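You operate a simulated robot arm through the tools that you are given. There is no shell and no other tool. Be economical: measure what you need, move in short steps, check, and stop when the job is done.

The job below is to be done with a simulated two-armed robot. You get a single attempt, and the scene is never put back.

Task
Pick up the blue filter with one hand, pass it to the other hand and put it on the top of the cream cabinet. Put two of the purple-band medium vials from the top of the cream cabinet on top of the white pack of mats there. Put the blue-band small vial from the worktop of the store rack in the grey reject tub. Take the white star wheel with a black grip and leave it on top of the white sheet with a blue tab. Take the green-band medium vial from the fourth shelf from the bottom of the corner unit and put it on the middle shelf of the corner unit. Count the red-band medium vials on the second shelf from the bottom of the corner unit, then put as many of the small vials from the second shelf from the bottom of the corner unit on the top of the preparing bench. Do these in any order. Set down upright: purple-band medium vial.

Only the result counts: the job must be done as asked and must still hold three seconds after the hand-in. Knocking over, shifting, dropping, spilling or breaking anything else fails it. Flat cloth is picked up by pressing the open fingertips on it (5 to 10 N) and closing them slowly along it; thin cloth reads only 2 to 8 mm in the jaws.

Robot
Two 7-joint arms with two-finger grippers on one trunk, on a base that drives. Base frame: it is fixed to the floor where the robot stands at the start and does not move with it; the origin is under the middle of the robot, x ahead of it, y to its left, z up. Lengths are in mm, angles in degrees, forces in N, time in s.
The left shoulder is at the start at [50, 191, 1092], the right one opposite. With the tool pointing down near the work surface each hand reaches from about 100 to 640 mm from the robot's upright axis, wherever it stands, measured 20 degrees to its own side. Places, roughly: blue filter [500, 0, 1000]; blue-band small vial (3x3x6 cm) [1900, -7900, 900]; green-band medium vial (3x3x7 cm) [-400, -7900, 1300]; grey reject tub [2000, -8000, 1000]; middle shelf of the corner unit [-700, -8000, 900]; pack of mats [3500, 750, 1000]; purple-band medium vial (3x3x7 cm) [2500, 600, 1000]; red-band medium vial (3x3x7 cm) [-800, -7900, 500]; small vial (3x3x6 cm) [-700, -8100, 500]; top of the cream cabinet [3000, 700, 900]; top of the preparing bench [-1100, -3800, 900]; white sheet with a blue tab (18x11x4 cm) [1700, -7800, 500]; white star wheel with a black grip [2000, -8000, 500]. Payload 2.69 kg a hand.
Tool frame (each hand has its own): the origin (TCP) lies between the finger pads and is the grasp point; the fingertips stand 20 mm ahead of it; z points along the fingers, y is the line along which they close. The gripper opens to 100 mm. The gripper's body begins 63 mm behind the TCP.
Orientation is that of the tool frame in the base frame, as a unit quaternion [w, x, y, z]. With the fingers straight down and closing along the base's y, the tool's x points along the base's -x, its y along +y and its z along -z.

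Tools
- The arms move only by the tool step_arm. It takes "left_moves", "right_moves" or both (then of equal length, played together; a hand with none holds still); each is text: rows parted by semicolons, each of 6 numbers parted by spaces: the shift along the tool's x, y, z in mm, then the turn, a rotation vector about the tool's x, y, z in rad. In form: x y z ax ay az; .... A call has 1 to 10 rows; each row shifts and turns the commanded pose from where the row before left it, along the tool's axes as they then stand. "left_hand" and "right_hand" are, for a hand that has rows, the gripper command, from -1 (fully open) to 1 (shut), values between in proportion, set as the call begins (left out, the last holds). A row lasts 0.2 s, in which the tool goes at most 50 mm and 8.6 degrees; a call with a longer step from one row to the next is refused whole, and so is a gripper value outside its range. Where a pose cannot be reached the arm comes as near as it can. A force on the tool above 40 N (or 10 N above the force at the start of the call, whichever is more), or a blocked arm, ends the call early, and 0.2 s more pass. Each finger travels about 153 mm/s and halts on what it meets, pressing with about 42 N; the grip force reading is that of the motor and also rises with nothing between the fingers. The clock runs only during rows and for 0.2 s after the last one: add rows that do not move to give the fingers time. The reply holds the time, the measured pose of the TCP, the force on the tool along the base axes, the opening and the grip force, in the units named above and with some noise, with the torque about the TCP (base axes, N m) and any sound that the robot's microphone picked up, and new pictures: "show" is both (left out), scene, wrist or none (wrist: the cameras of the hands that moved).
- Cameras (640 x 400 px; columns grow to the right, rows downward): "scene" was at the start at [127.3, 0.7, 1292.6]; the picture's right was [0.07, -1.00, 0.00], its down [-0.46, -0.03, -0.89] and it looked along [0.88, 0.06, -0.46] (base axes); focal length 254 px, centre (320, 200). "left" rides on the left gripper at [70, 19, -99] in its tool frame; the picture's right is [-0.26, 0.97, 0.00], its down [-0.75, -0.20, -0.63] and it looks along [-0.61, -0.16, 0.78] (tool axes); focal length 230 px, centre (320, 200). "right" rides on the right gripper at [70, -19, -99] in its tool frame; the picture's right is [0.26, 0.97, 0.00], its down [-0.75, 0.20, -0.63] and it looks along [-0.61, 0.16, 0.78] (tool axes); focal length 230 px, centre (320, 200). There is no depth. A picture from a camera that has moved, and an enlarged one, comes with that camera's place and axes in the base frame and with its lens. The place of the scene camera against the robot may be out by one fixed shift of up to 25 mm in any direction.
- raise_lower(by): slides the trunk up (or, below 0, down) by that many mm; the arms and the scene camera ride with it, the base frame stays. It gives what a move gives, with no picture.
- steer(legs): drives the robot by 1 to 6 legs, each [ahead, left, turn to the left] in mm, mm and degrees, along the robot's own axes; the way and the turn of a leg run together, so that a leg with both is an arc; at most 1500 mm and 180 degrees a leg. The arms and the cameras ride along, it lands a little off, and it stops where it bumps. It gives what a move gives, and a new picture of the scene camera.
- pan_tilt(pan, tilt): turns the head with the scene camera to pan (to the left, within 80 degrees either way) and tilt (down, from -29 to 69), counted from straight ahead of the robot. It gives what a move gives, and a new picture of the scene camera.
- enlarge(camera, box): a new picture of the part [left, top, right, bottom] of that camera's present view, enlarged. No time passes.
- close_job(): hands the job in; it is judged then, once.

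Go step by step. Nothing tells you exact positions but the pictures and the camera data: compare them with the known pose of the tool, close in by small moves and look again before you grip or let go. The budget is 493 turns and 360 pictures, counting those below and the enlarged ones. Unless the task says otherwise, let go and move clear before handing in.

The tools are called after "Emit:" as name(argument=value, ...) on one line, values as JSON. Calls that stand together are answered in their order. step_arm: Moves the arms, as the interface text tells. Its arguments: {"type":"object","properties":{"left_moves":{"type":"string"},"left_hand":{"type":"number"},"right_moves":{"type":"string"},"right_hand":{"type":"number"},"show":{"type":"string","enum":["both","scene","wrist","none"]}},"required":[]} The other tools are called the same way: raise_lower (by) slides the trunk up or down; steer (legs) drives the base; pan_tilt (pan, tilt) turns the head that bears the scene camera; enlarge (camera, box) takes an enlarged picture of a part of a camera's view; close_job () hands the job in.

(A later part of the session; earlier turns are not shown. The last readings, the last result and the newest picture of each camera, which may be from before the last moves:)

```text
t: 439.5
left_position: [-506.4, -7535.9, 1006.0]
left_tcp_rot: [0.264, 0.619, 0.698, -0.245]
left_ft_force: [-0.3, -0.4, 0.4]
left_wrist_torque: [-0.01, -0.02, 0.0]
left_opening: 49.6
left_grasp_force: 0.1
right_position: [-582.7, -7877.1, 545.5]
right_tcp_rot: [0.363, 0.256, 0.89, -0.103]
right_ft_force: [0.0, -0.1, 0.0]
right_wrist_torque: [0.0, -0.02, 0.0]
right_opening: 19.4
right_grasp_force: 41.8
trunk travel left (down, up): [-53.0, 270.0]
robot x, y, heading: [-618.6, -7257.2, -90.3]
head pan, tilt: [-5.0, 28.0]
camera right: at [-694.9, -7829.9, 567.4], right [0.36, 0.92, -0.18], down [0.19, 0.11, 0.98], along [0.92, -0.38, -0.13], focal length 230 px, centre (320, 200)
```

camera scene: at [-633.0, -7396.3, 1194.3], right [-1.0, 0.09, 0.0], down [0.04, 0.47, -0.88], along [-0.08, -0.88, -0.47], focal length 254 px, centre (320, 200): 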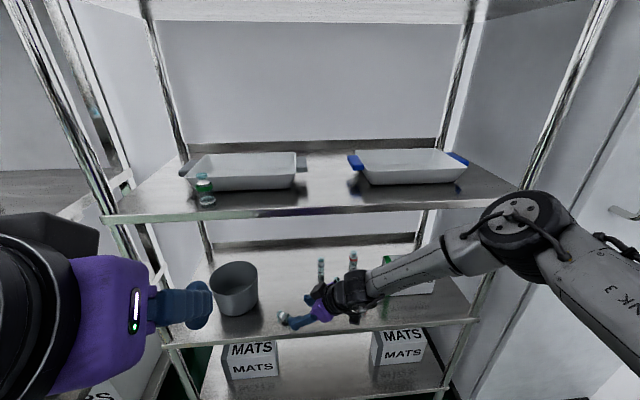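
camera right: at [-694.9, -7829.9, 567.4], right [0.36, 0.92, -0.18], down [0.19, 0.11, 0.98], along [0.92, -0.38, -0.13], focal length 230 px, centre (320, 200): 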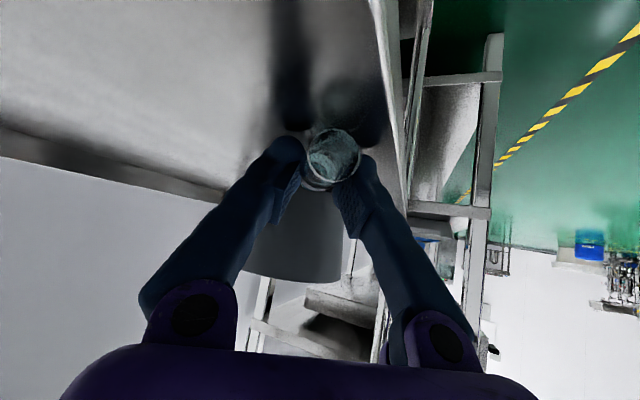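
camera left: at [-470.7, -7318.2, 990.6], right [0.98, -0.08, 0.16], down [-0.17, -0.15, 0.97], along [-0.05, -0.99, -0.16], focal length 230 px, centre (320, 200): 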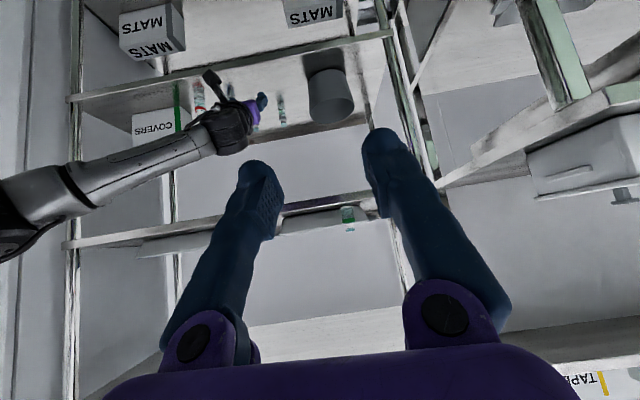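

Gripped at 19.4 mm. Lift gently with the trunk and check.

Emit:
raise_lower(by=40)

Emit:
step_arm(right_moves="0 0 0 0 0 0", show="both")

```text
t: 440.3
left_position: [-506.0, -7534.1, 1046.2]
left_tcp_rot: [0.263, 0.619, 0.699, -0.244]
left_ft_force: [-0.3, 0.1, 0.8]
left_wrist_torque: [0.0, 0.03, 0.02]
left_opening: 50.2
left_grasp_force: 0.1
right_position: [-583.2, -7876.7, 584.7]
right_tcp_rot: [0.363, 0.257, 0.89, -0.102]
right_ft_force: [-1.0, -1.2, 0.2]
right_wrist_torque: [0.01, -0.02, 0.0]
right_opening: 19.6
right_grasp_force: 42.4
trunk travel left (down, up): [-92.0, 230.0]
robot x, y, heading: [-621.2, -7260.0, -90.4]
head pan, tilt: [-5.0, 28.0]
```

```text
t: 440.7
left_position: [-505.1, -7534.9, 1045.1]
left_tcp_rot: [0.264, 0.618, 0.699, -0.245]
left_ft_force: [0.3, 0.3, 0.6]
left_wrist_torque: [-0.03, 0.01, 0.0]
left_opening: 49.9
left_grasp_force: 0.0
right_position: [-583.4, -7876.6, 584.1]
right_tcp_rot: [0.363, 0.257, 0.89, -0.102]
right_ft_force: [0.0, 0.3, 1.0]
right_wrist_torque: [0.01, 0.0, 0.0]
right_opening: 19.4
right_grasp_force: 41.9
trunk travel left (down, up): [-92.0, 230.0]
robot x, y, heading: [-620.4, -7255.9, -90.1]
head pan, tilt: [-5.0, 28.0]
camera scene: at [-633.0, -7396.0, 1234.3], right [-1.0, 0.09, 0.0], down [0.04, 0.47, -0.88], along [-0.08, -0.88, -0.47], focal length 254 px, centre (320, 200)
camera right: at [-695.0, -7830.0, 607.4], right [0.36, 0.92, -0.18], down [0.19, 0.11, 0.98], along [0.92, -0.38, -0.13], focal length 230 px, centre (320, 200)
```

scene: 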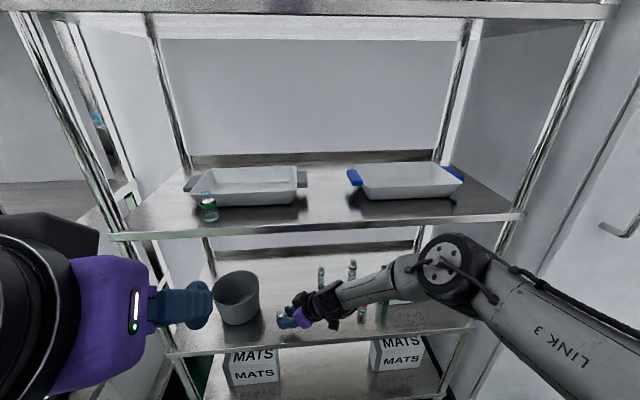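
right: 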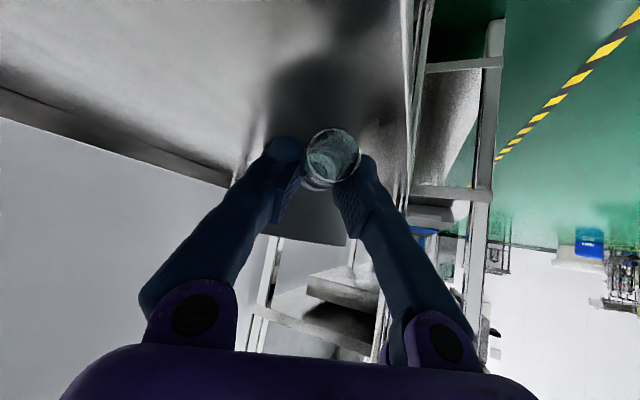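

The vial is held. Backing out, then retracting the right arm.

Emit:
steer(legs=[[-200, 0, 0], [0, 40, 0]])

Emit:
step_arm(right_moves="16 35 -16 0 0 0; 16 35 -16 0 0 0; 16 35 -16 0 0 0; 16 35 -16 0 0 0; 16 35 -16 0 0 0; 16 35 -16 0 0 0; 0 0 0 0 0 0")

```text
t: 442.9
left_position: [-464.4, -7335.5, 1045.8]
left_tcp_rot: [0.263, 0.619, 0.698, -0.245]
left_ft_force: [-0.4, 1.0, 1.4]
left_wrist_torque: [0.0, 0.0, 0.01]
left_opening: 50.1
left_grasp_force: 0.0
right_position: [-543.1, -7677.5, 586.6]
right_tcp_rot: [0.363, 0.258, 0.889, -0.104]
right_ft_force: [0.0, -0.6, 0.5]
right_wrist_torque: [0.04, -0.02, -0.02]
right_opening: 19.5
right_grasp_force: 41.8
trunk travel left (down, up): [-92.0, 230.0]
robot x, y, heading: [-580.4, -7059.7, -90.6]
head pan, tilt: [-5.0, 28.0]
camera scene: at [-592.1, -7196.6, 1234.4], right [-1.0, 0.09, 0.0], down [0.04, 0.47, -0.88], along [-0.08, -0.88, -0.47], focal length 254 px, centre (320, 200)
```

scene: 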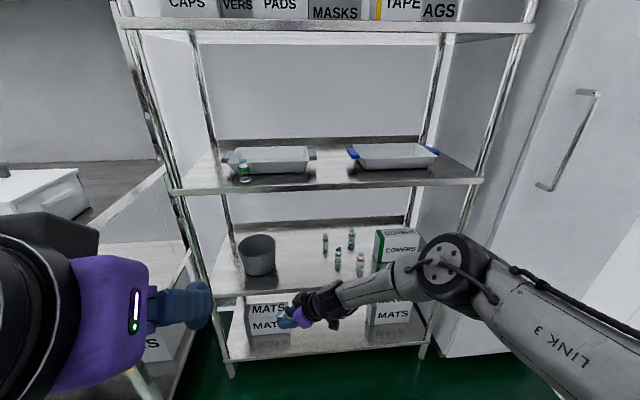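

```text
t: 444.5
left_position: [-465.6, -7335.6, 1045.8]
left_tcp_rot: [0.263, 0.62, 0.697, -0.244]
left_ft_force: [0.0, -0.2, 0.2]
left_wrist_torque: [-0.01, 0.0, -0.01]
left_opening: 49.9
left_grasp_force: 0.2
right_position: [-546.9, -7427.4, 588.7]
right_tcp_rot: [0.362, 0.258, 0.89, -0.103]
right_ft_force: [0.6, 0.2, -1.1]
right_wrist_torque: [0.01, 0.0, -0.01]
right_opening: 19.3
right_grasp_force: 42.2
trunk travel left (down, up): [-92.0, 230.0]
robot x, y, heading: [-580.9, -7061.0, -90.2]
head pan, tilt: [-5.0, 28.0]
camera scene: at [-592.4, -7196.8, 1234.4], right [-1.0, 0.09, 0.0], down [0.04, 0.47, -0.88], along [-0.08, -0.88, -0.47], focal length 254 px, centre (320, 200)
camera right: at [-658.6, -7379.5, 610.8], right [0.36, 0.92, -0.18], down [0.19, 0.12, 0.98], along [0.91, -0.38, -0.13], focal length 230 px, centre (320, 200)
```

scene: 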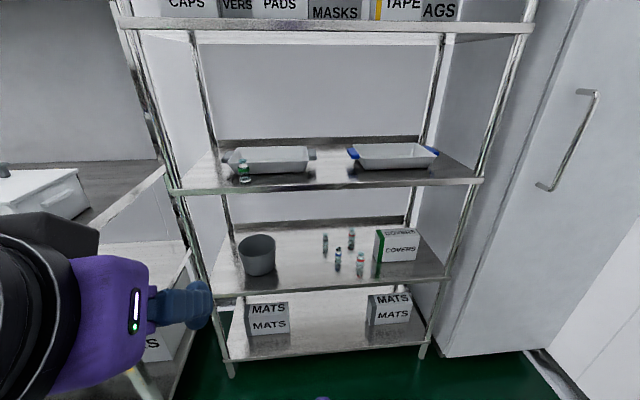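
right: 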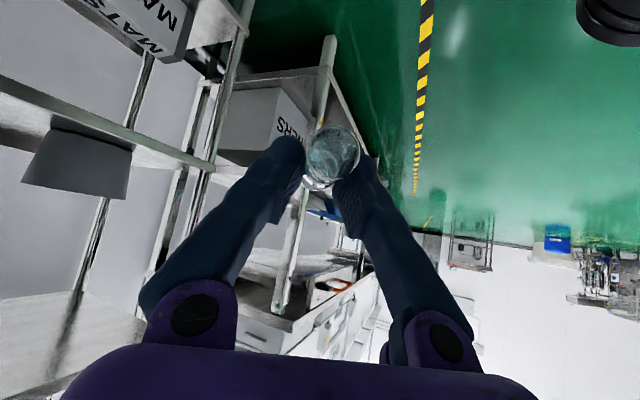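

Emit:
enlarge(camera="scene", box=[220, 210, 440, 310])

```text
2.91 times, centred on (330, 260) of scene
camera zoom: at [-592.4, -7196.8, 1234.4], right [-1.0, 0.09, 0.0], down [0.04, 0.47, -0.88], along [-0.08, -0.88, -0.47], focal length 740 px, centre (291, 26)
```

zoom: 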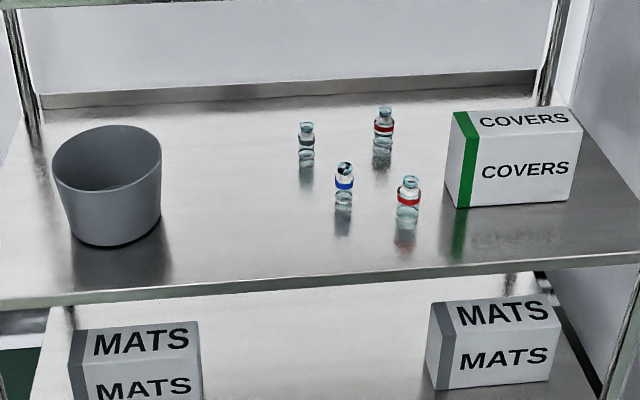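

Clear view: L2 is at about (-696,-8063). I'll lower the trunk, straighten the left hand's yaw and extend the left arm forward outside the shelf.

Emit:
raise_lower(by=-86)

Emit:
step_arm(left_moves="0 0 0 0.079 0 0.079; -5 -9 45 0 0 0; -5 -9 45 0 0 0; -5 -9 45 0 0 0; -5 -9 45 0 0 0; -5 -9 45 0 0 0; -5 -9 45 0 0 0; -5 -9 45 0 0 0; -5 -9 45 0 0 0; 0 0 0 0 0 0")

```text
t: 445.8
left_position: [-466.5, -7334.8, 959.4]
left_tcp_rot: [0.263, 0.62, 0.697, -0.246]
left_ft_force: [-0.3, 0.1, -1.2]
left_wrist_torque: [0.02, -0.01, -0.04]
left_opening: 50.0
left_grasp_force: 0.0
right_position: [-545.9, -7425.8, 502.8]
right_tcp_rot: [0.362, 0.258, 0.89, -0.103]
right_ft_force: [-0.7, -0.1, -0.5]
right_wrist_torque: [0.01, -0.02, 0.0]
right_opening: 19.3
right_grasp_force: 42.1
trunk travel left (down, up): [-7.0, 316.0]
robot x, y, heading: [-581.2, -7057.9, -90.5]
head pan, tilt: [-5.0, 28.0]
```

```text
t: 447.9
left_position: [-546.5, -7610.0, 723.6]
left_tcp_rot: [0.248, 0.657, 0.662, -0.262]
left_ft_force: [0.1, 1.3, -0.1]
left_wrist_torque: [0.0, 0.0, 0.01]
left_opening: 49.9
left_grasp_force: 0.0
left hand out of reach, approached as far as the arm can: row 1
right_position: [-546.7, -7427.7, 502.2]
right_tcp_rot: [0.363, 0.259, 0.889, -0.103]
right_ft_force: [0.0, -0.3, 0.1]
right_wrist_torque: [0.0, 0.01, 0.01]
right_opening: 19.1
right_grasp_force: 41.5
trunk travel left (down, up): [-7.0, 316.0]
robot x, y, heading: [-579.8, -7057.0, -90.3]
head pan, tilt: [-5.0, 28.0]
camera scene: at [-592.4, -7196.7, 1148.3], right [-1.0, 0.09, 0.0], down [0.04, 0.47, -0.88], along [-0.08, -0.88, -0.47], focal length 254 px, centre (320, 200)
camera left: at [-529.2, -7492.3, 751.5], right [0.97, -0.19, 0.15], down [-0.18, -0.13, 0.97], along [-0.17, -0.97, -0.16], focal length 230 px, centre (320, 200)
```

scene: 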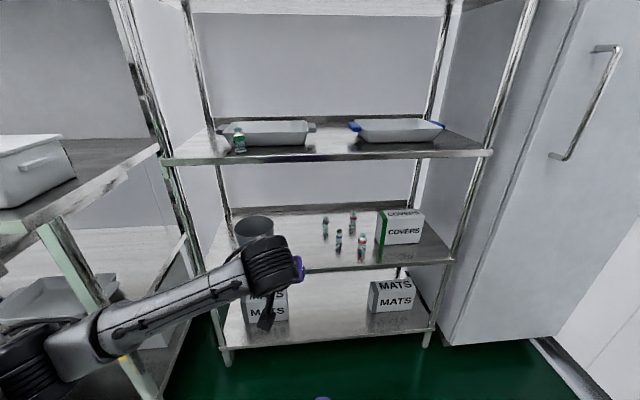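
left: 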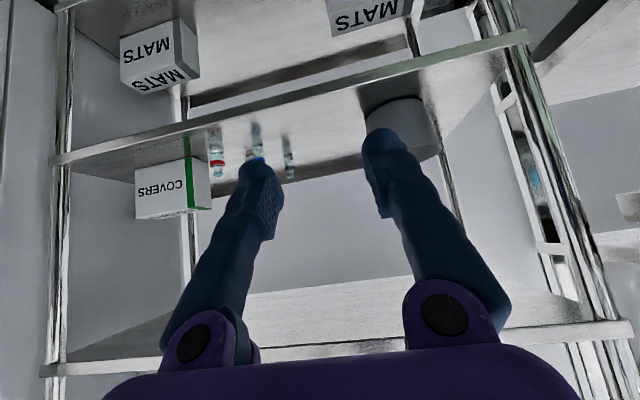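

Emit:
step_arm(left_moves="-13 -6 41 0 0 0; -13 -6 41 0 0 0; -13 -6 41 0 0 0; -13 -6 41 0 0 0; -11 -4 36 0 0 0; 0 0 0 0 0 0")

```text
t: 449.4
left_position: [-578.4, -7791.7, 622.1]
left_tcp_rot: [0.248, 0.657, 0.662, -0.263]
left_ft_force: [-0.3, -0.8, 0.1]
left_wrist_torque: [-0.01, -0.02, -0.01]
left_opening: 49.8
left_grasp_force: 0.1
right_position: [-546.7, -7426.2, 501.8]
right_tcp_rot: [0.362, 0.259, 0.89, -0.103]
right_ft_force: [0.5, 0.2, -0.4]
right_wrist_torque: [0.0, -0.01, 0.0]
right_opening: 19.6
right_grasp_force: 42.1
trunk travel left (down, up): [-7.0, 316.0]
robot x, y, heading: [-580.6, -7062.9, -90.5]
head pan, tilt: [-5.0, 28.0]
camera scene: at [-592.5, -7196.6, 1148.3], right [-1.0, 0.09, 0.0], down [0.04, 0.47, -0.88], along [-0.08, -0.88, -0.47], focal length 254 px, centre (320, 200)
camera left: at [-559.5, -7673.6, 649.3], right [0.97, -0.19, 0.15], down [-0.18, -0.13, 0.97], along [-0.17, -0.97, -0.16], focal length 230 px, centre (320, 200)
```

scene: 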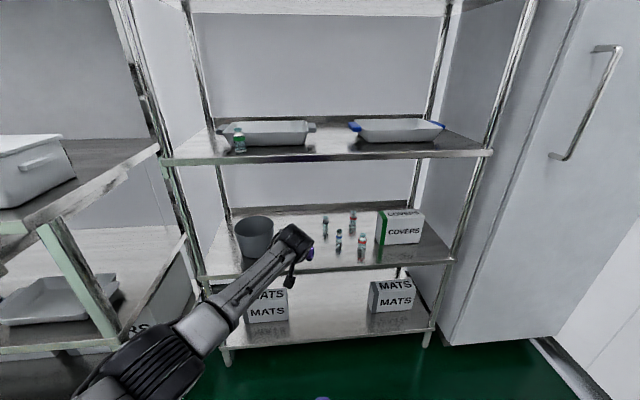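
left: 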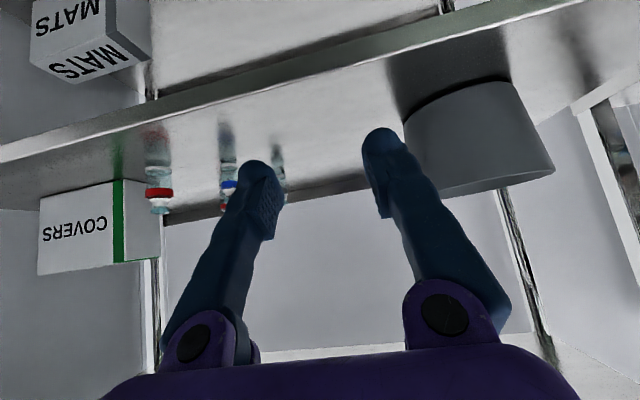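

I must enter above the blue vial and descend along the tool axis. So I'll pull the left hand back and up first, then position the base.

Emit:
step_arm(left_moves="22 0 -33 0 0 0; 22 0 -33 0 0 0; 22 0 -33 0 0 0; 0 0 0 0 0 0", show="none")

Emit:
steer(legs=[[195, 0, 0.3], [0, -118, 0]])

Emit:
enlarge(camera="left", box=[0, 0, 640, 400])

```text
t: 450.4
left_position: [-574.5, -7676.6, 651.5]
left_tcp_rot: [0.249, 0.656, 0.662, -0.262]
left_ft_force: [0.2, -0.2, 0.1]
left_wrist_torque: [0.01, 0.01, 0.02]
left_opening: 50.1
left_grasp_force: 0.0
right_position: [-546.8, -7426.8, 502.9]
right_tcp_rot: [0.363, 0.258, 0.889, -0.104]
right_ft_force: [-0.1, 0.2, -0.6]
right_wrist_torque: [0.0, -0.02, 0.0]
right_opening: 19.4
right_grasp_force: 42.1
trunk travel left (down, up): [-7.0, 316.0]
robot x, y, heading: [-580.3, -7058.8, -90.4]
head pan, tilt: [-5.0, 28.0]
```

```text
t: 453.2
left_position: [-692.3, -7866.8, 650.5]
left_tcp_rot: [0.249, 0.655, 0.664, -0.261]
left_ft_force: [-0.7, -0.2, -0.1]
left_wrist_torque: [0.0, 0.03, 0.01]
left_opening: 50.3
left_grasp_force: 0.1
right_position: [-665.0, -7617.2, 502.9]
right_tcp_rot: [0.362, 0.257, 0.89, -0.102]
right_ft_force: [0.0, -0.1, 1.1]
right_wrist_torque: [0.03, 0.01, 0.0]
right_opening: 19.6
right_grasp_force: 42.3
trunk travel left (down, up): [-7.0, 316.0]
robot x, y, heading: [-700.1, -7252.8, -90.3]
head pan, tilt: [-5.0, 28.0]
camera scene: at [-711.3, -7387.5, 1148.4], right [-1.0, 0.09, 0.0], down [0.04, 0.47, -0.88], along [-0.08, -0.88, -0.47], focal length 254 px, centre (320, 200)
```

scene: 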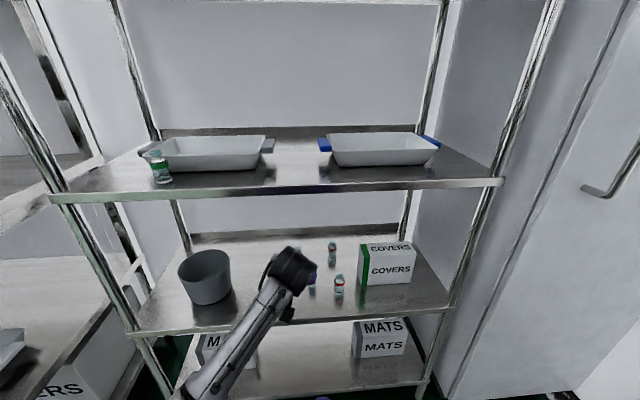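

```text
1.00 times, centred on (320, 200) of left (not enlarged: the box is as wide or as high as the picture)
camera zoom: at [-675.0, -7749.3, 676.5], right [0.97, -0.19, 0.15], down [-0.18, -0.13, 0.97], along [-0.16, -0.97, -0.16], focal length 230 px, centre (320, 200)
```

zoom: 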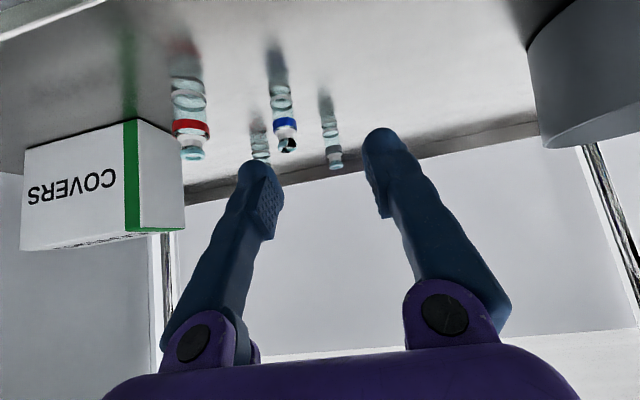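

L2 is at about (-696,-8072). Driving to the pre-approach point above and before it.

Emit:
steer(legs=[[104, 0, 0]])

Emit:
enlarge(camera="left", box=[0, 0, 640, 400])

```text
t: 454.4
left_position: [-692.4, -7970.6, 650.8]
left_tcp_rot: [0.249, 0.656, 0.663, -0.262]
left_ft_force: [-1.1, -1.0, 0.9]
left_wrist_torque: [0.02, 0.0, -0.02]
left_opening: 50.0
left_grasp_force: 0.0
right_position: [-664.9, -7720.8, 502.8]
right_tcp_rot: [0.363, 0.256, 0.89, -0.102]
right_ft_force: [-0.3, -0.4, -0.4]
right_wrist_torque: [-0.03, 0.02, 0.0]
right_opening: 19.3
right_grasp_force: 41.9
trunk travel left (down, up): [-7.0, 316.0]
robot x, y, heading: [-698.6, -7352.6, -90.3]
head pan, tilt: [-5.0, 28.0]
camera scene: at [-711.7, -7491.4, 1148.3], right [-1.0, 0.09, 0.0], down [0.04, 0.47, -0.88], along [-0.08, -0.88, -0.47], focal length 254 px, centre (320, 200)
```

scene: 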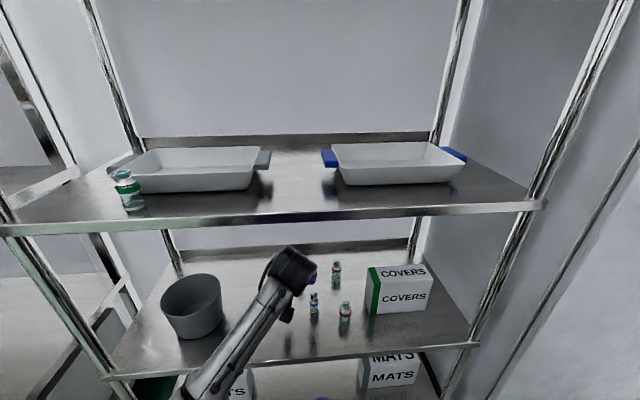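

```text
1.00 times, centred on (320, 200) of left (not enlarged: the box is as wide or as high as the picture)
camera zoom: at [-675.2, -7853.3, 676.4], right [0.97, -0.19, 0.15], down [-0.18, -0.13, 0.97], along [-0.16, -0.97, -0.16], focal length 230 px, centre (320, 200)
```

zoom: 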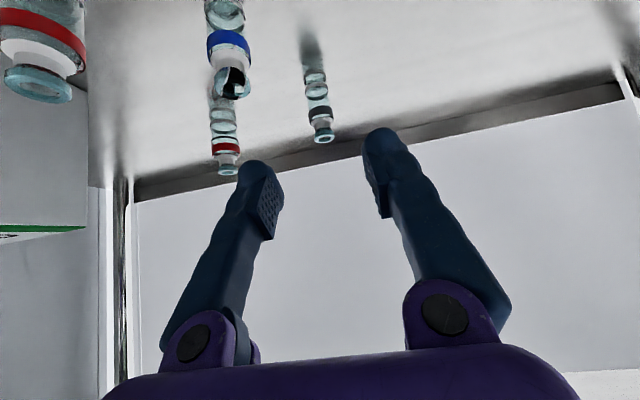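

Emit:
step_arm(left_moves="7.6 -4 20 0 0 0; 0 0 30 0 0 0; 0 0 25 0 0 0; 0 0 0 0 0 0", show="wrist")

```text
t: 455.6
left_position: [-651.6, -8027.2, 577.5]
left_tcp_rot: [0.274, 0.648, 0.67, -0.238]
left_ft_force: [-0.4, -0.6, 0.2]
left_wrist_torque: [0.01, 0.02, 0.03]
left_opening: 49.9
left_grasp_force: 0.0
right_position: [-664.9, -7720.9, 503.8]
right_tcp_rot: [0.361, 0.258, 0.89, -0.103]
right_ft_force: [0.0, 0.0, -0.9]
right_wrist_torque: [0.03, 0.0, -0.01]
right_opening: 19.6
right_grasp_force: 41.7
trunk travel left (down, up): [-7.0, 316.0]
robot x, y, heading: [-702.2, -7356.5, -90.2]
head pan, tilt: [-5.0, 28.0]
stopped in row 4 (left hand): the arm was blocked; the commanded pose is now the measured one
camera left: at [-640.9, -7908.4, 604.4], right [0.97, -0.14, 0.21], down [-0.23, -0.14, 0.96], along [-0.11, -0.98, -0.17], focal length 230 px, centre (320, 200)
```

left: 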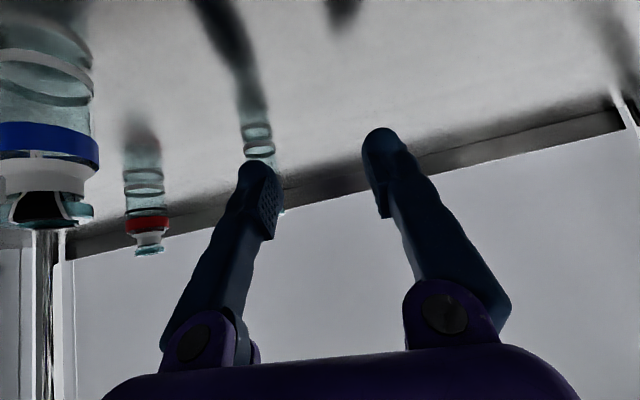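

The left arm was blocked by something. I'll look down at the elbows.

Emit:
pan_tilt(pan=15, tilt=55)

```text
t: 456.5
left_position: [-652.4, -8026.8, 575.8]
left_tcp_rot: [0.274, 0.648, 0.67, -0.238]
left_ft_force: [0.9, -0.1, -0.7]
left_wrist_torque: [0.02, 0.0, 0.01]
left_opening: 49.9
left_grasp_force: 0.1
right_position: [-665.4, -7720.9, 503.2]
right_tcp_rot: [0.363, 0.256, 0.89, -0.102]
right_ft_force: [-0.9, 0.6, -0.3]
right_wrist_torque: [0.01, -0.02, 0.03]
right_opening: 19.4
right_grasp_force: 41.9
trunk travel left (down, up): [-7.0, 316.0]
robot x, y, heading: [-697.1, -7353.6, -90.5]
head pan, tilt: [15.0, 55.0]
camera scene: at [-685.1, -7470.3, 1109.2], right [-0.97, -0.25, 0.0], down [-0.21, 0.79, -0.57], along [0.15, -0.56, -0.82], focal length 254 px, centre (320, 200)
```

scene: 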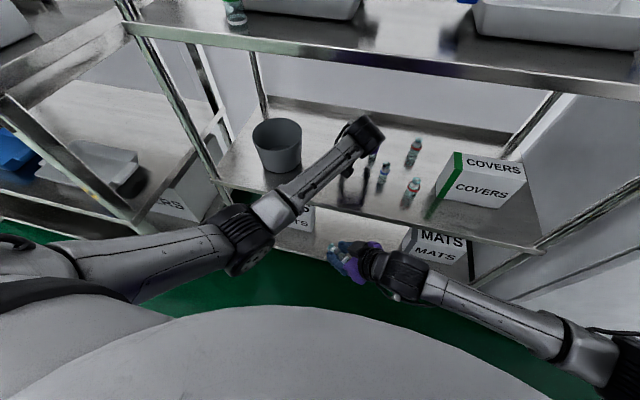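

The left elbow sits low against the shelf front. I'll raise the trunk, back off a bit, and redo the approach with the shoulder higher.

Emit:
raise_lower(by=70)

Emit:
steer(legs=[[-150, 0, 0]])

Emit:
raise_lower(by=110)

Emit:
step_arm(left_moves="0 0 0 0.05 0 0.05; 20 -14 15 0 0 0; 20 -14 15 0 0 0; 20 -13 15 0 0 0; 0 0 0 0 0 0")

```text
t: 457.6
left_position: [-652.2, -8028.4, 645.0]
left_tcp_rot: [0.273, 0.648, 0.67, -0.238]
left_ft_force: [-1.3, 0.4, 0.6]
left_wrist_torque: [-0.02, 0.0, -0.01]
left_opening: 49.9
left_grasp_force: 0.1
right_position: [-665.6, -7721.6, 571.1]
right_tcp_rot: [0.362, 0.257, 0.89, -0.103]
right_ft_force: [0.0, -0.6, -0.7]
right_wrist_torque: [-0.03, 0.01, -0.01]
right_opening: 19.4
right_grasp_force: 42.1
trunk travel left (down, up): [-77.0, 246.0]
robot x, y, heading: [-699.9, -7355.8, -90.1]
head pan, tilt: [15.0, 55.0]
```

```text
t: 458.9
left_position: [-651.0, -7881.1, 647.0]
left_tcp_rot: [0.274, 0.648, 0.67, -0.237]
left_ft_force: [0.7, 1.2, -0.4]
left_wrist_torque: [-0.01, 0.02, 0.01]
left_opening: 50.2
left_grasp_force: 0.1
right_position: [-664.3, -7574.6, 572.1]
right_tcp_rot: [0.363, 0.256, 0.89, -0.103]
right_ft_force: [0.4, -1.0, 0.2]
right_wrist_torque: [0.02, 0.05, 0.0]
right_opening: 19.3
right_grasp_force: 41.8
trunk travel left (down, up): [-77.0, 246.0]
robot x, y, heading: [-700.8, -7209.1, -90.4]
head pan, tilt: [15.0, 55.0]
camera scene: at [-684.4, -7323.6, 1179.2], right [-0.97, -0.26, 0.0], down [-0.21, 0.79, -0.57], along [0.15, -0.55, -0.82], focal length 254 px, centre (320, 200)
```

scene: 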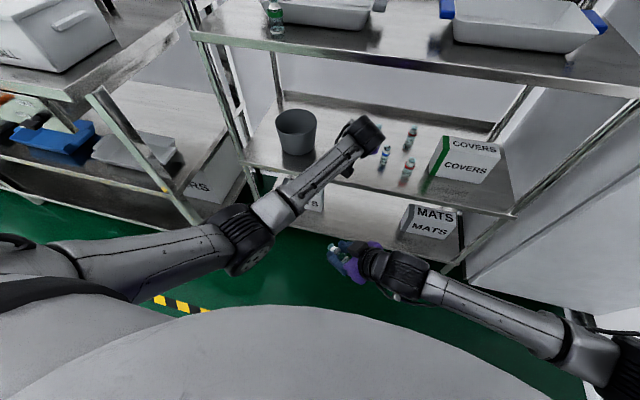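

```text
t: 460.4
left_position: [-650.7, -7879.2, 756.5]
left_tcp_rot: [0.273, 0.648, 0.67, -0.238]
left_ft_force: [-0.9, 0.5, -1.3]
left_wrist_torque: [0.01, 0.0, 0.02]
left_opening: 49.9
left_grasp_force: 0.1
right_position: [-664.6, -7574.4, 681.7]
right_tcp_rot: [0.362, 0.256, 0.89, -0.102]
right_ft_force: [-0.5, 0.1, -0.9]
right_wrist_torque: [0.02, 0.01, 0.02]
right_opening: 19.5
right_grasp_force: 42.0
trunk travel left (down, up): [-186.0, 136.0]
robot x, y, heading: [-700.6, -7211.8, -90.1]
head pan, tilt: [15.0, 55.0]
```

```text
t: 461.8
left_position: [-600.6, -7889.1, 672.2]
left_tcp_rot: [0.311, 0.656, 0.656, -0.209]
left_ft_force: [0.0, 0.7, 0.5]
left_wrist_torque: [0.01, 0.0, 0.0]
left_opening: 50.0
left_grasp_force: 0.0
right_position: [-665.5, -7574.6, 682.0]
right_tcp_rot: [0.362, 0.256, 0.89, -0.102]
right_ft_force: [0.2, -0.3, -0.3]
right_wrist_torque: [0.02, 0.02, 0.01]
right_opening: 18.9
right_grasp_force: 41.5
trunk travel left (down, up): [-186.0, 136.0]
robot x, y, heading: [-696.9, -7205.9, -90.3]
head pan, tilt: [15.0, 55.0]
stopped in row 5 (left hand): the arm was blocked; the commanded pose is now the measured one
camera scene: at [-684.4, -7323.8, 1289.1], right [-0.97, -0.26, 0.0], down [-0.21, 0.79, -0.57], along [0.15, -0.55, -0.82], focal length 254 px, centre (320, 200)
camera left: at [-592.0, -7769.4, 699.2], right [0.94, -0.14, 0.3], down [-0.32, -0.13, 0.94], along [-0.09, -0.98, -0.16], focal length 230 px, centre (320, 200)
```

scene: 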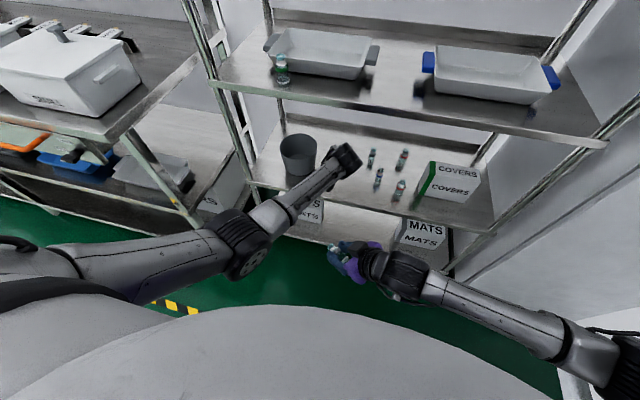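
left: 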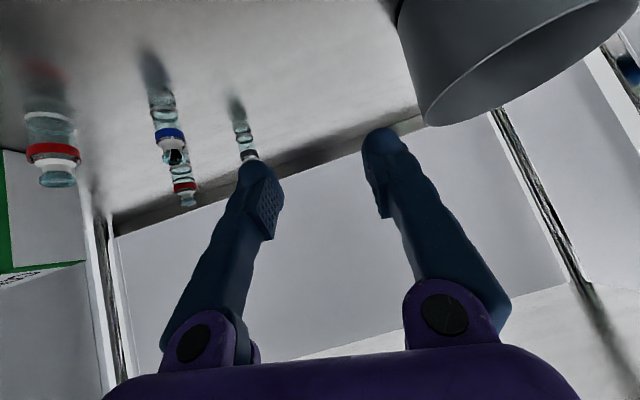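

The left arm is stuck in an awkward posture. I'll back out and bring the left hand to a neutral vertical pose first.

Emit:
steer(legs=[[-230, 40, 0]])

Emit:
step_arm(left_moves="0 0 0 0.0245 0.125 0; 0 0 0 0.0245 0.125 0; 0 0 0 0.0245 0.125 0; 0 0 0 0.0245 0.125 0; 0 0 0 0.0245 0.125 0; 0 0 0 0.0245 0.125 0; 0 0 -40 0 0 0; 0 20 -40 0 0 0; 0 40 -20 0 0 0; 0 40 0 0 0 0")

```text
t: 463.3
left_position: [-562.0, -7790.7, 672.2]
left_tcp_rot: [0.312, 0.654, 0.657, -0.209]
left_ft_force: [0.2, -0.2, 0.0]
left_wrist_torque: [-0.02, -0.01, 0.0]
left_opening: 49.9
left_grasp_force: 0.2
right_position: [-629.3, -7476.1, 681.7]
right_tcp_rot: [0.363, 0.254, 0.89, -0.102]
right_ft_force: [-0.1, 0.2, -0.2]
right_wrist_torque: [0.01, -0.01, 0.02]
right_opening: 19.2
right_grasp_force: 41.8
trunk travel left (down, up): [-186.0, 136.0]
robot x, y, heading: [-666.9, -7106.6, -89.9]
head pan, tilt: [15.0, 55.0]
stopped in leg 1: the robot was blocked; the commanded pose is now the measured one
camera scene: at [-650.3, -7225.8, 1289.1], right [-0.97, -0.26, 0.0], down [-0.21, 0.79, -0.57], along [0.15, -0.55, -0.82], focal length 254 px, centre (320, 200)
```

scene: 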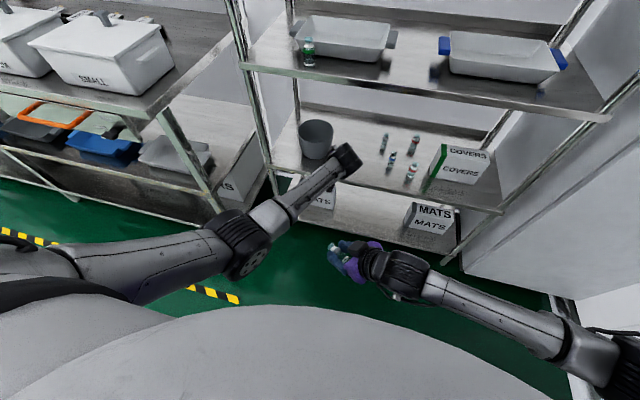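

```text
t: 465.5
left_position: [-453.3, -7751.2, 786.1]
left_tcp_rot: [0.027, 0.705, 0.709, -0.019]
left_ft_force: [0.3, 0.7, -0.1]
left_wrist_torque: [0.01, 0.0, -0.01]
left_opening: 50.0
left_grasp_force: 0.0
left hand out of reach, approached as far as the arm can: row 4, 5, 6
right_position: [-629.3, -7476.3, 682.5]
right_tcp_rot: [0.362, 0.254, 0.891, -0.101]
right_ft_force: [0.5, -0.2, 0.2]
right_wrist_torque: [0.03, 0.01, 0.0]
right_opening: 19.5
right_grasp_force: 41.9
trunk travel left (down, up): [-186.0, 136.0]
robot x, y, heading: [-667.3, -7108.2, -89.8]
head pan, tilt: [15.0, 55.0]
camera scene: at [-649.7, -7225.6, 1289.1], right [-0.97, -0.26, 0.0], down [-0.21, 0.79, -0.57], along [0.15, -0.55, -0.82], focal length 254 px, centre (320, 200)
camera left: at [-437.3, -7676.1, 881.2], right [0.97, -0.25, 0.03], down [-0.21, -0.71, 0.68], along [-0.15, -0.66, -0.74], focal length 230 px, centre (320, 200)
```

scene: 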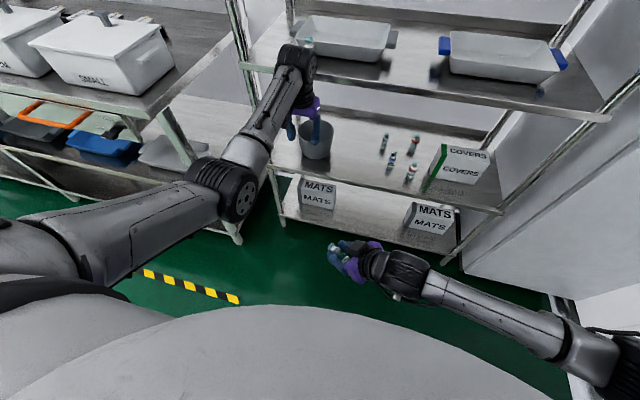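
left: 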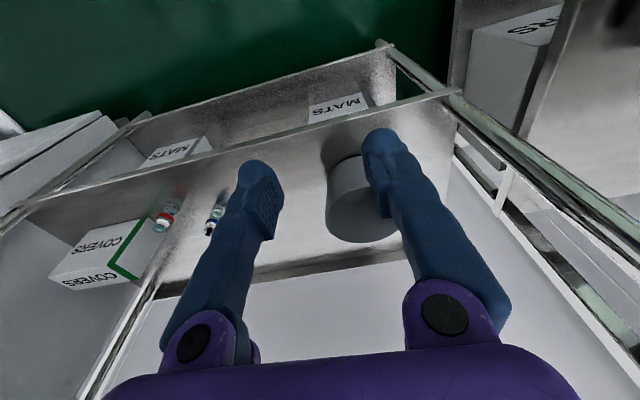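

I'll set up an extended left-arm posture outside the shelf. The plan is to enter with the trunk raised and lower the hand vertically with the trunk only. First I'll lower the trunk, clear the bench corner and re-pitch the hand.

Emit:
raise_lower(by=-176)

Emit:
steer(legs=[[0, 60, 0], [-20, 0, 0]])

Emit:
step_arm(left_moves="0 -20 0 0 -0.125 0; 0 -20 0 0 -0.125 0; 0 -20 0 0 -0.125 0; 0 -20 0 0 -0.125 0; 0 -20 0 0 -0.125 0; 0 -20 0 0 -0.125 0; 0 -20 0 0 0 0; 0 -20 0 0 0 0; 0 -20 0 0 0 0; 0 0 0 0 0 0")

```text
t: 467.4
left_position: [-454.3, -7753.1, 610.7]
left_tcp_rot: [0.027, 0.705, 0.708, -0.02]
left_ft_force: [-0.9, -0.7, -0.7]
left_wrist_torque: [-0.01, -0.04, 0.0]
left_opening: 50.2
left_grasp_force: 0.0
right_position: [-628.5, -7477.2, 506.7]
right_tcp_rot: [0.362, 0.254, 0.891, -0.102]
right_ft_force: [-0.7, -0.6, 0.3]
right_wrist_torque: [-0.05, -0.01, 0.03]
right_opening: 19.4
right_grasp_force: 41.5
trunk travel left (down, up): [-11.0, 312.0]
robot x, y, heading: [-665.2, -7112.0, -89.9]
head pan, tilt: [15.0, 55.0]
```

```text
t: 469.0
left_position: [-394.7, -7732.6, 610.5]
left_tcp_rot: [0.029, 0.705, 0.708, -0.019]
left_ft_force: [0.9, -0.1, 0.2]
left_wrist_torque: [-0.04, 0.0, 0.03]
left_opening: 49.9
left_grasp_force: 0.1
right_position: [-568.2, -7458.1, 507.5]
right_tcp_rot: [0.363, 0.253, 0.891, -0.101]
right_ft_force: [0.4, 0.5, -0.4]
right_wrist_torque: [0.03, 0.0, -0.02]
right_opening: 19.3
right_grasp_force: 41.8
trunk travel left (down, up): [-11.0, 312.0]
robot x, y, heading: [-605.6, -7091.0, -89.9]
head pan, tilt: [15.0, 55.0]
camera scene: at [-589.3, -7205.6, 1113.2], right [-0.97, -0.26, 0.0], down [-0.21, 0.79, -0.57], along [0.15, -0.55, -0.82], focal length 254 px, centre (320, 200)
```

scene: 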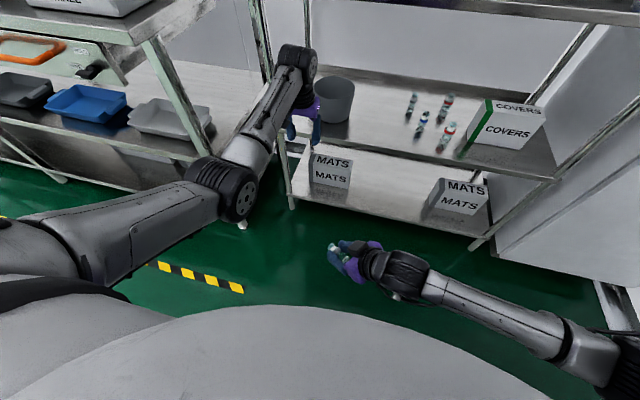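

```text
t: 471.0
left_position: [-468.2, -7751.6, 595.5]
left_tcp_rot: [0.347, 0.641, 0.647, -0.225]
left_ft_force: [0.6, -0.4, -0.2]
left_wrist_torque: [0.01, 0.04, 0.0]
left_opening: 50.0
left_grasp_force: 0.1
right_position: [-569.2, -7457.4, 506.3]
right_tcp_rot: [0.363, 0.254, 0.891, -0.102]
right_ft_force: [-0.4, -0.2, 0.5]
right_wrist_torque: [0.01, 0.01, 0.01]
right_opening: 19.5
right_grasp_force: 42.0
trunk travel left (down, up): [-11.0, 312.0]
robot x, y, heading: [-606.1, -7087.7, -89.7]
head pan, tilt: [15.0, 55.0]
stopped in row 9 (left hand): the arm was blocked; the commanded pose is now the measured one
camera scene: at [-589.3, -7205.6, 1113.2], right [-0.97, -0.26, 0.0], down [-0.21, 0.79, -0.57], along [0.15, -0.55, -0.82], focal length 254 px, centre (320, 200)
camera left: at [-462.4, -7631.0, 612.2], right [0.94, -0.1, 0.34], down [-0.34, -0.06, 0.94], along [-0.07, -0.99, -0.09], focal length 230 px, centre (320, 200)
```

scene: 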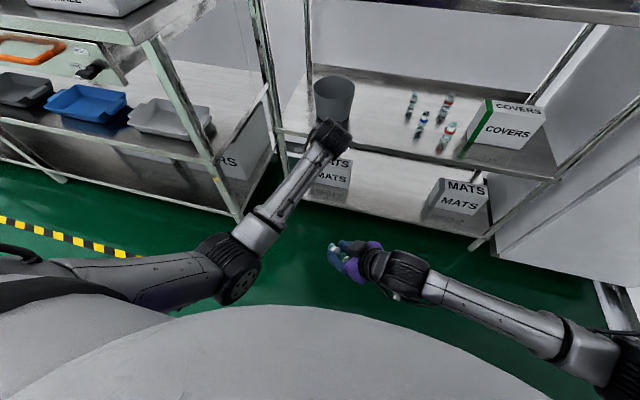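
left: 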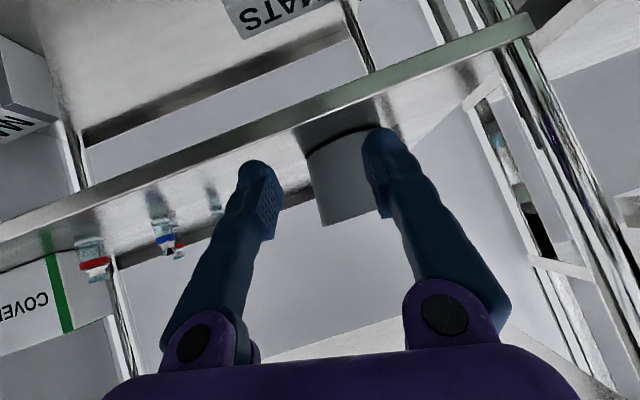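

The left arm keeps blocking, so I'll use the right arm for both vials in two trips. I'll raise the trunk, tuck the left arm and drive the held vial to the preparing bench.

Emit:
raise_lower(by=300)

Emit:
step_arm(left_moves="0 30 -30 0 0 0; 0 30 -30 0 0 0; 0 30 -30 0 0 0; 20 20 -30 0 0 0; 30 0 -30 0 0 0; 30 0 -30 0 0 0; 30 0 -30 0 0 0", show="none")

Emit:
steer(legs=[[0, 450, 0], [-1450, 0, 0], [-1450, 0, 0], [-250, 0, 0]])

```text
t: 474.0
left_position: [-468.4, -7751.6, 895.5]
left_tcp_rot: [0.347, 0.64, 0.647, -0.225]
left_ft_force: [0.3, -0.2, 0.7]
left_wrist_torque: [0.0, -0.02, -0.03]
left_opening: 49.8
left_grasp_force: 0.1
right_position: [-567.8, -7456.3, 806.2]
right_tcp_rot: [0.363, 0.254, 0.891, -0.102]
right_ft_force: [-0.7, 0.4, 0.5]
right_wrist_torque: [-0.02, 0.02, 0.05]
right_opening: 19.3
right_grasp_force: 41.6
trunk travel left (down, up): [-310.0, 12.0]
robot x, y, heading: [-604.1, -7092.8, -90.0]
head pan, tilt: [15.0, 55.0]
```

```text
t: 475.8
left_position: [-351.1, -7518.4, 971.4]
left_tcp_rot: [0.37, 0.62, 0.66, -0.205]
left_ft_force: [0.4, 0.3, -0.6]
left_wrist_torque: [0.02, 0.0, 0.03]
left_opening: 50.3
left_grasp_force: 0.0
right_position: [-568.6, -7457.1, 806.5]
right_tcp_rot: [0.362, 0.254, 0.891, -0.102]
right_ft_force: [-0.7, -0.3, -0.8]
right_wrist_torque: [0.0, 0.01, 0.0]
right_opening: 19.1
right_grasp_force: 41.8
trunk travel left (down, up): [-310.0, 12.0]
robot x, y, heading: [-607.0, -7091.7, -90.1]
head pan, tilt: [15.0, 55.0]
stopped in row 7 (left hand): the arm was blocked; the commanded pose is now the measured one
```

```text
t: 495.4
left_position: [157.7, -4367.3, 971.0]
left_tcp_rot: [0.369, 0.627, 0.653, -0.211]
left_ft_force: [0.0, 0.5, -0.1]
left_wrist_torque: [0.0, 0.01, 0.03]
left_opening: 49.9
left_grasp_force: 0.2
right_position: [-59.3, -4300.7, 806.9]
right_tcp_rot: [0.362, 0.263, 0.888, -0.106]
right_ft_force: [-0.4, 0.9, -0.7]
right_wrist_torque: [-0.01, 0.0, 0.03]
right_opening: 19.4
right_grasp_force: 42.0
trunk travel left (down, up): [-310.0, 12.0]
robot x, y, heading: [-87.4, -3934.1, -91.1]
head pan, tilt: [15.0, 55.0]
camera scene: at [-75.3, -4048.4, 1413.2], right [-0.97, -0.24, 0.0], down [-0.2, 0.79, -0.57], along [0.14, -0.56, -0.82], focal length 254 px, centre (320, 200)
```

scene: 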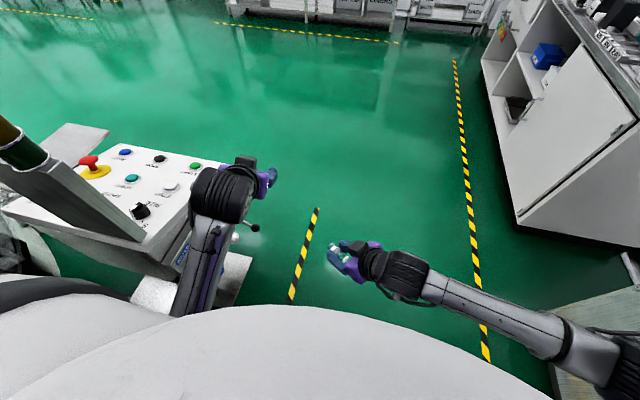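

I'm near the console, so I'll shift right and turn to face the bench side.

Emit:
steer(legs=[[0, -130, 0], [0, 0, -88.9]])

Emit:
pan_tilt(pan=0, tilt=30)

```text
t: 500.9
left_position: [-637.0, -4200.2, 970.4]
left_tcp_rot: [0.125, 0.904, 0.047, -0.406]
left_ft_force: [1.0, 0.1, 0.0]
left_wrist_torque: [0.02, 0.01, 0.02]
left_opening: 49.8
left_grasp_force: 0.0
right_position: [-583.6, -3981.8, 806.1]
right_tcp_rot: [0.191, 0.8, 0.466, -0.325]
right_ft_force: [-0.4, 0.2, -0.4]
right_wrist_torque: [0.03, -0.02, -0.02]
right_opening: 19.5
right_grasp_force: 41.9
trunk travel left (down, up): [-310.0, 12.0]
robot x, y, heading: [-219.9, -3928.3, -177.5]
head pan, tilt: [15.0, 55.0]
camera scene: at [-331.7, -3959.9, 1413.2], right [-0.3, 0.95, 0.0], down [0.78, 0.24, -0.57], along [-0.55, -0.17, -0.82], focal length 254 px, centre (320, 200)
```

scene: 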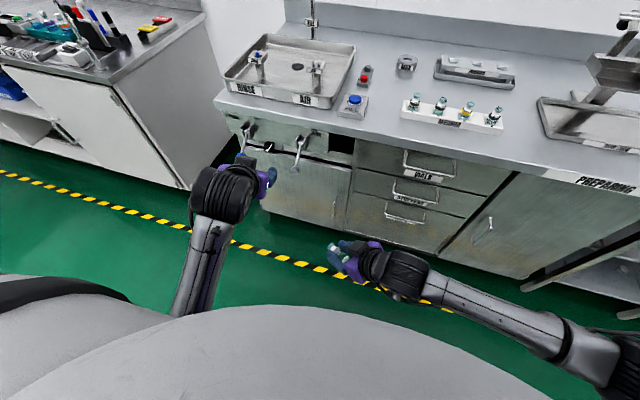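

```text
t: 501.8
left_position: [-637.3, -4201.4, 971.1]
left_tcp_rot: [0.124, 0.905, 0.046, -0.405]
left_ft_force: [0.0, 0.7, 0.0]
left_wrist_torque: [0.01, 0.02, -0.02]
left_opening: 50.1
left_grasp_force: 0.0
right_position: [-584.5, -3982.7, 806.9]
right_tcp_rot: [0.191, 0.8, 0.466, -0.325]
right_ft_force: [-1.3, -0.7, 0.3]
right_wrist_torque: [0.0, 0.0, -0.02]
right_opening: 19.4
right_grasp_force: 42.3
trunk travel left (down, up): [-310.0, 12.0]
robot x, y, heading: [-220.3, -3931.8, -177.7]
head pan, tilt: [0.0, 30.0]
camera scene: at [-353.3, -3942.2, 1449.1], right [-0.04, 1.0, 0.0], down [0.5, 0.02, -0.87], along [-0.86, -0.04, -0.5], focal length 254 px, centre (320, 200)
```

scene: 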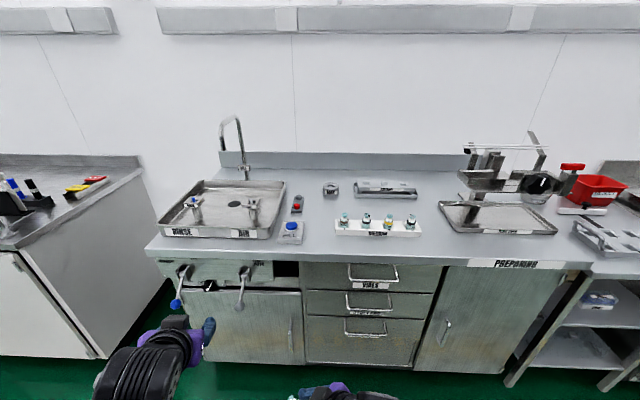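

The PREPARING bench is ahead, with a free strip along its front edge (x≈-918 to -1028). I'll yaw the right hand back so the vial's axis points across the bench, and raise it.

Emit:
step_arm(right_moves="0 0 0 0.1005 0 0.1005; 0 0 0 0.1005 0 0.1005; 0 0 0 0.1005 0 0.1005; 0 0 0 0.1005 0 0.1005; 0 0 0 0.1005 0 0.1005; 0 0 0 0.1005 0 0.1005; 0 0 0 0.1005 0 0.1005; 0 0 0 0 0 0", show="none")

Emit:
step_arm(right_moves="-33 -22 -12 0 0 0; -33 -22 -12 0 0 0; -33 -22 -12 0 0 0; -33 -22 -12 0 0 0; -33 -22 -12 0 0 0; -33 -22 -12 0 0 0; 0 0 0 0 0 0", show="wrist")

```text
t: 503.6
left_position: [-637.8, -4201.4, 970.8]
left_tcp_rot: [0.125, 0.905, 0.047, -0.405]
left_ft_force: [0.1, 1.1, 0.1]
left_wrist_torque: [0.01, 0.03, 0.03]
left_opening: 50.0
left_grasp_force: 0.1
right_position: [-583.8, -3987.0, 812.0]
right_tcp_rot: [0.19, 0.803, 0.456, -0.333]
right_ft_force: [0.4, 0.5, -0.4]
right_wrist_torque: [-0.02, 0.02, 0.0]
right_opening: 19.5
right_grasp_force: 41.5
right hand out of reach, approached as far as the arm can: row 1, 2, 3, 4, 5, 6, 7
trunk travel left (down, up): [-310.0, 12.0]
robot x, y, heading: [-217.6, -3932.2, -177.8]
head pan, tilt: [0.0, 30.0]
```

```text
t: 505.2
left_position: [-637.5, -4201.0, 971.2]
left_tcp_rot: [0.124, 0.904, 0.046, -0.406]
left_ft_force: [0.2, -0.5, -0.6]
left_wrist_torque: [0.01, -0.04, -0.01]
left_opening: 50.2
left_grasp_force: 0.0
right_position: [-744.0, -3998.1, 1000.0]
right_tcp_rot: [0.19, 0.803, 0.457, -0.332]
right_ft_force: [0.5, 0.4, -0.2]
right_wrist_torque: [0.02, 0.0, 0.0]
right_opening: 19.5
right_grasp_force: 42.4
trunk travel left (down, up): [-310.0, 12.0]
robot x, y, heading: [-217.7, -3930.7, -177.6]
head pan, tilt: [0.0, 30.0]
camera right: at [-699.6, -3885.0, 1021.2], right [0.92, -0.34, -0.18], down [0.13, -0.17, 0.98], along [-0.36, -0.92, -0.12], focal length 230 px, centre (320, 200)
```

right: 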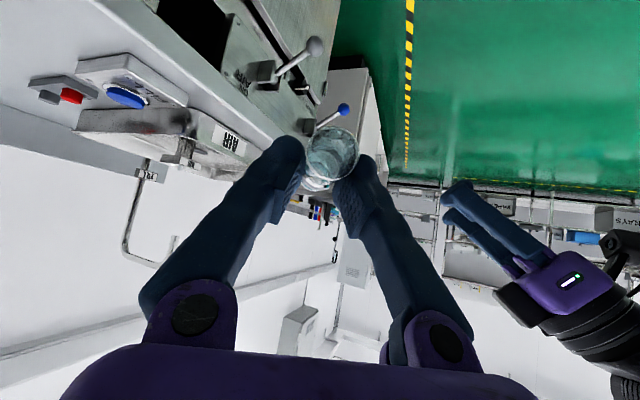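

Emit:
step_arm(right_moves="0 -10 0 0.1005 0 0.1005; 0 -10 0 0.1005 0 0.1005; 0 -10 0 0.1005 0 0.1005; 0 -10 0 0.1005 0 0.1005; 0 -10 0 0.1005 0 0.1005; 0 -10 0 0.1005 0 0.1005; 0 -10 0 0.1005 0 0.1005; 0 0 0 0 0 0", show="none")

```text
t: 507.0
left_position: [-637.2, -4200.6, 969.5]
left_tcp_rot: [0.125, 0.905, 0.047, -0.405]
left_ft_force: [0.3, 0.2, -0.4]
left_wrist_torque: [-0.03, 0.01, 0.0]
left_opening: 50.0
left_grasp_force: 0.1
right_position: [-782.3, -3940.2, 999.8]
right_tcp_rot: [0.008, 0.924, 0.017, -0.382]
right_ft_force: [0.4, -0.3, -0.3]
right_wrist_torque: [-0.01, 0.03, -0.03]
right_opening: 19.0
right_grasp_force: 41.9
trunk travel left (down, up): [-310.0, 12.0]
robot x, y, heading: [-217.1, -3931.5, -177.8]
head pan, tilt: [0.0, 30.0]
```

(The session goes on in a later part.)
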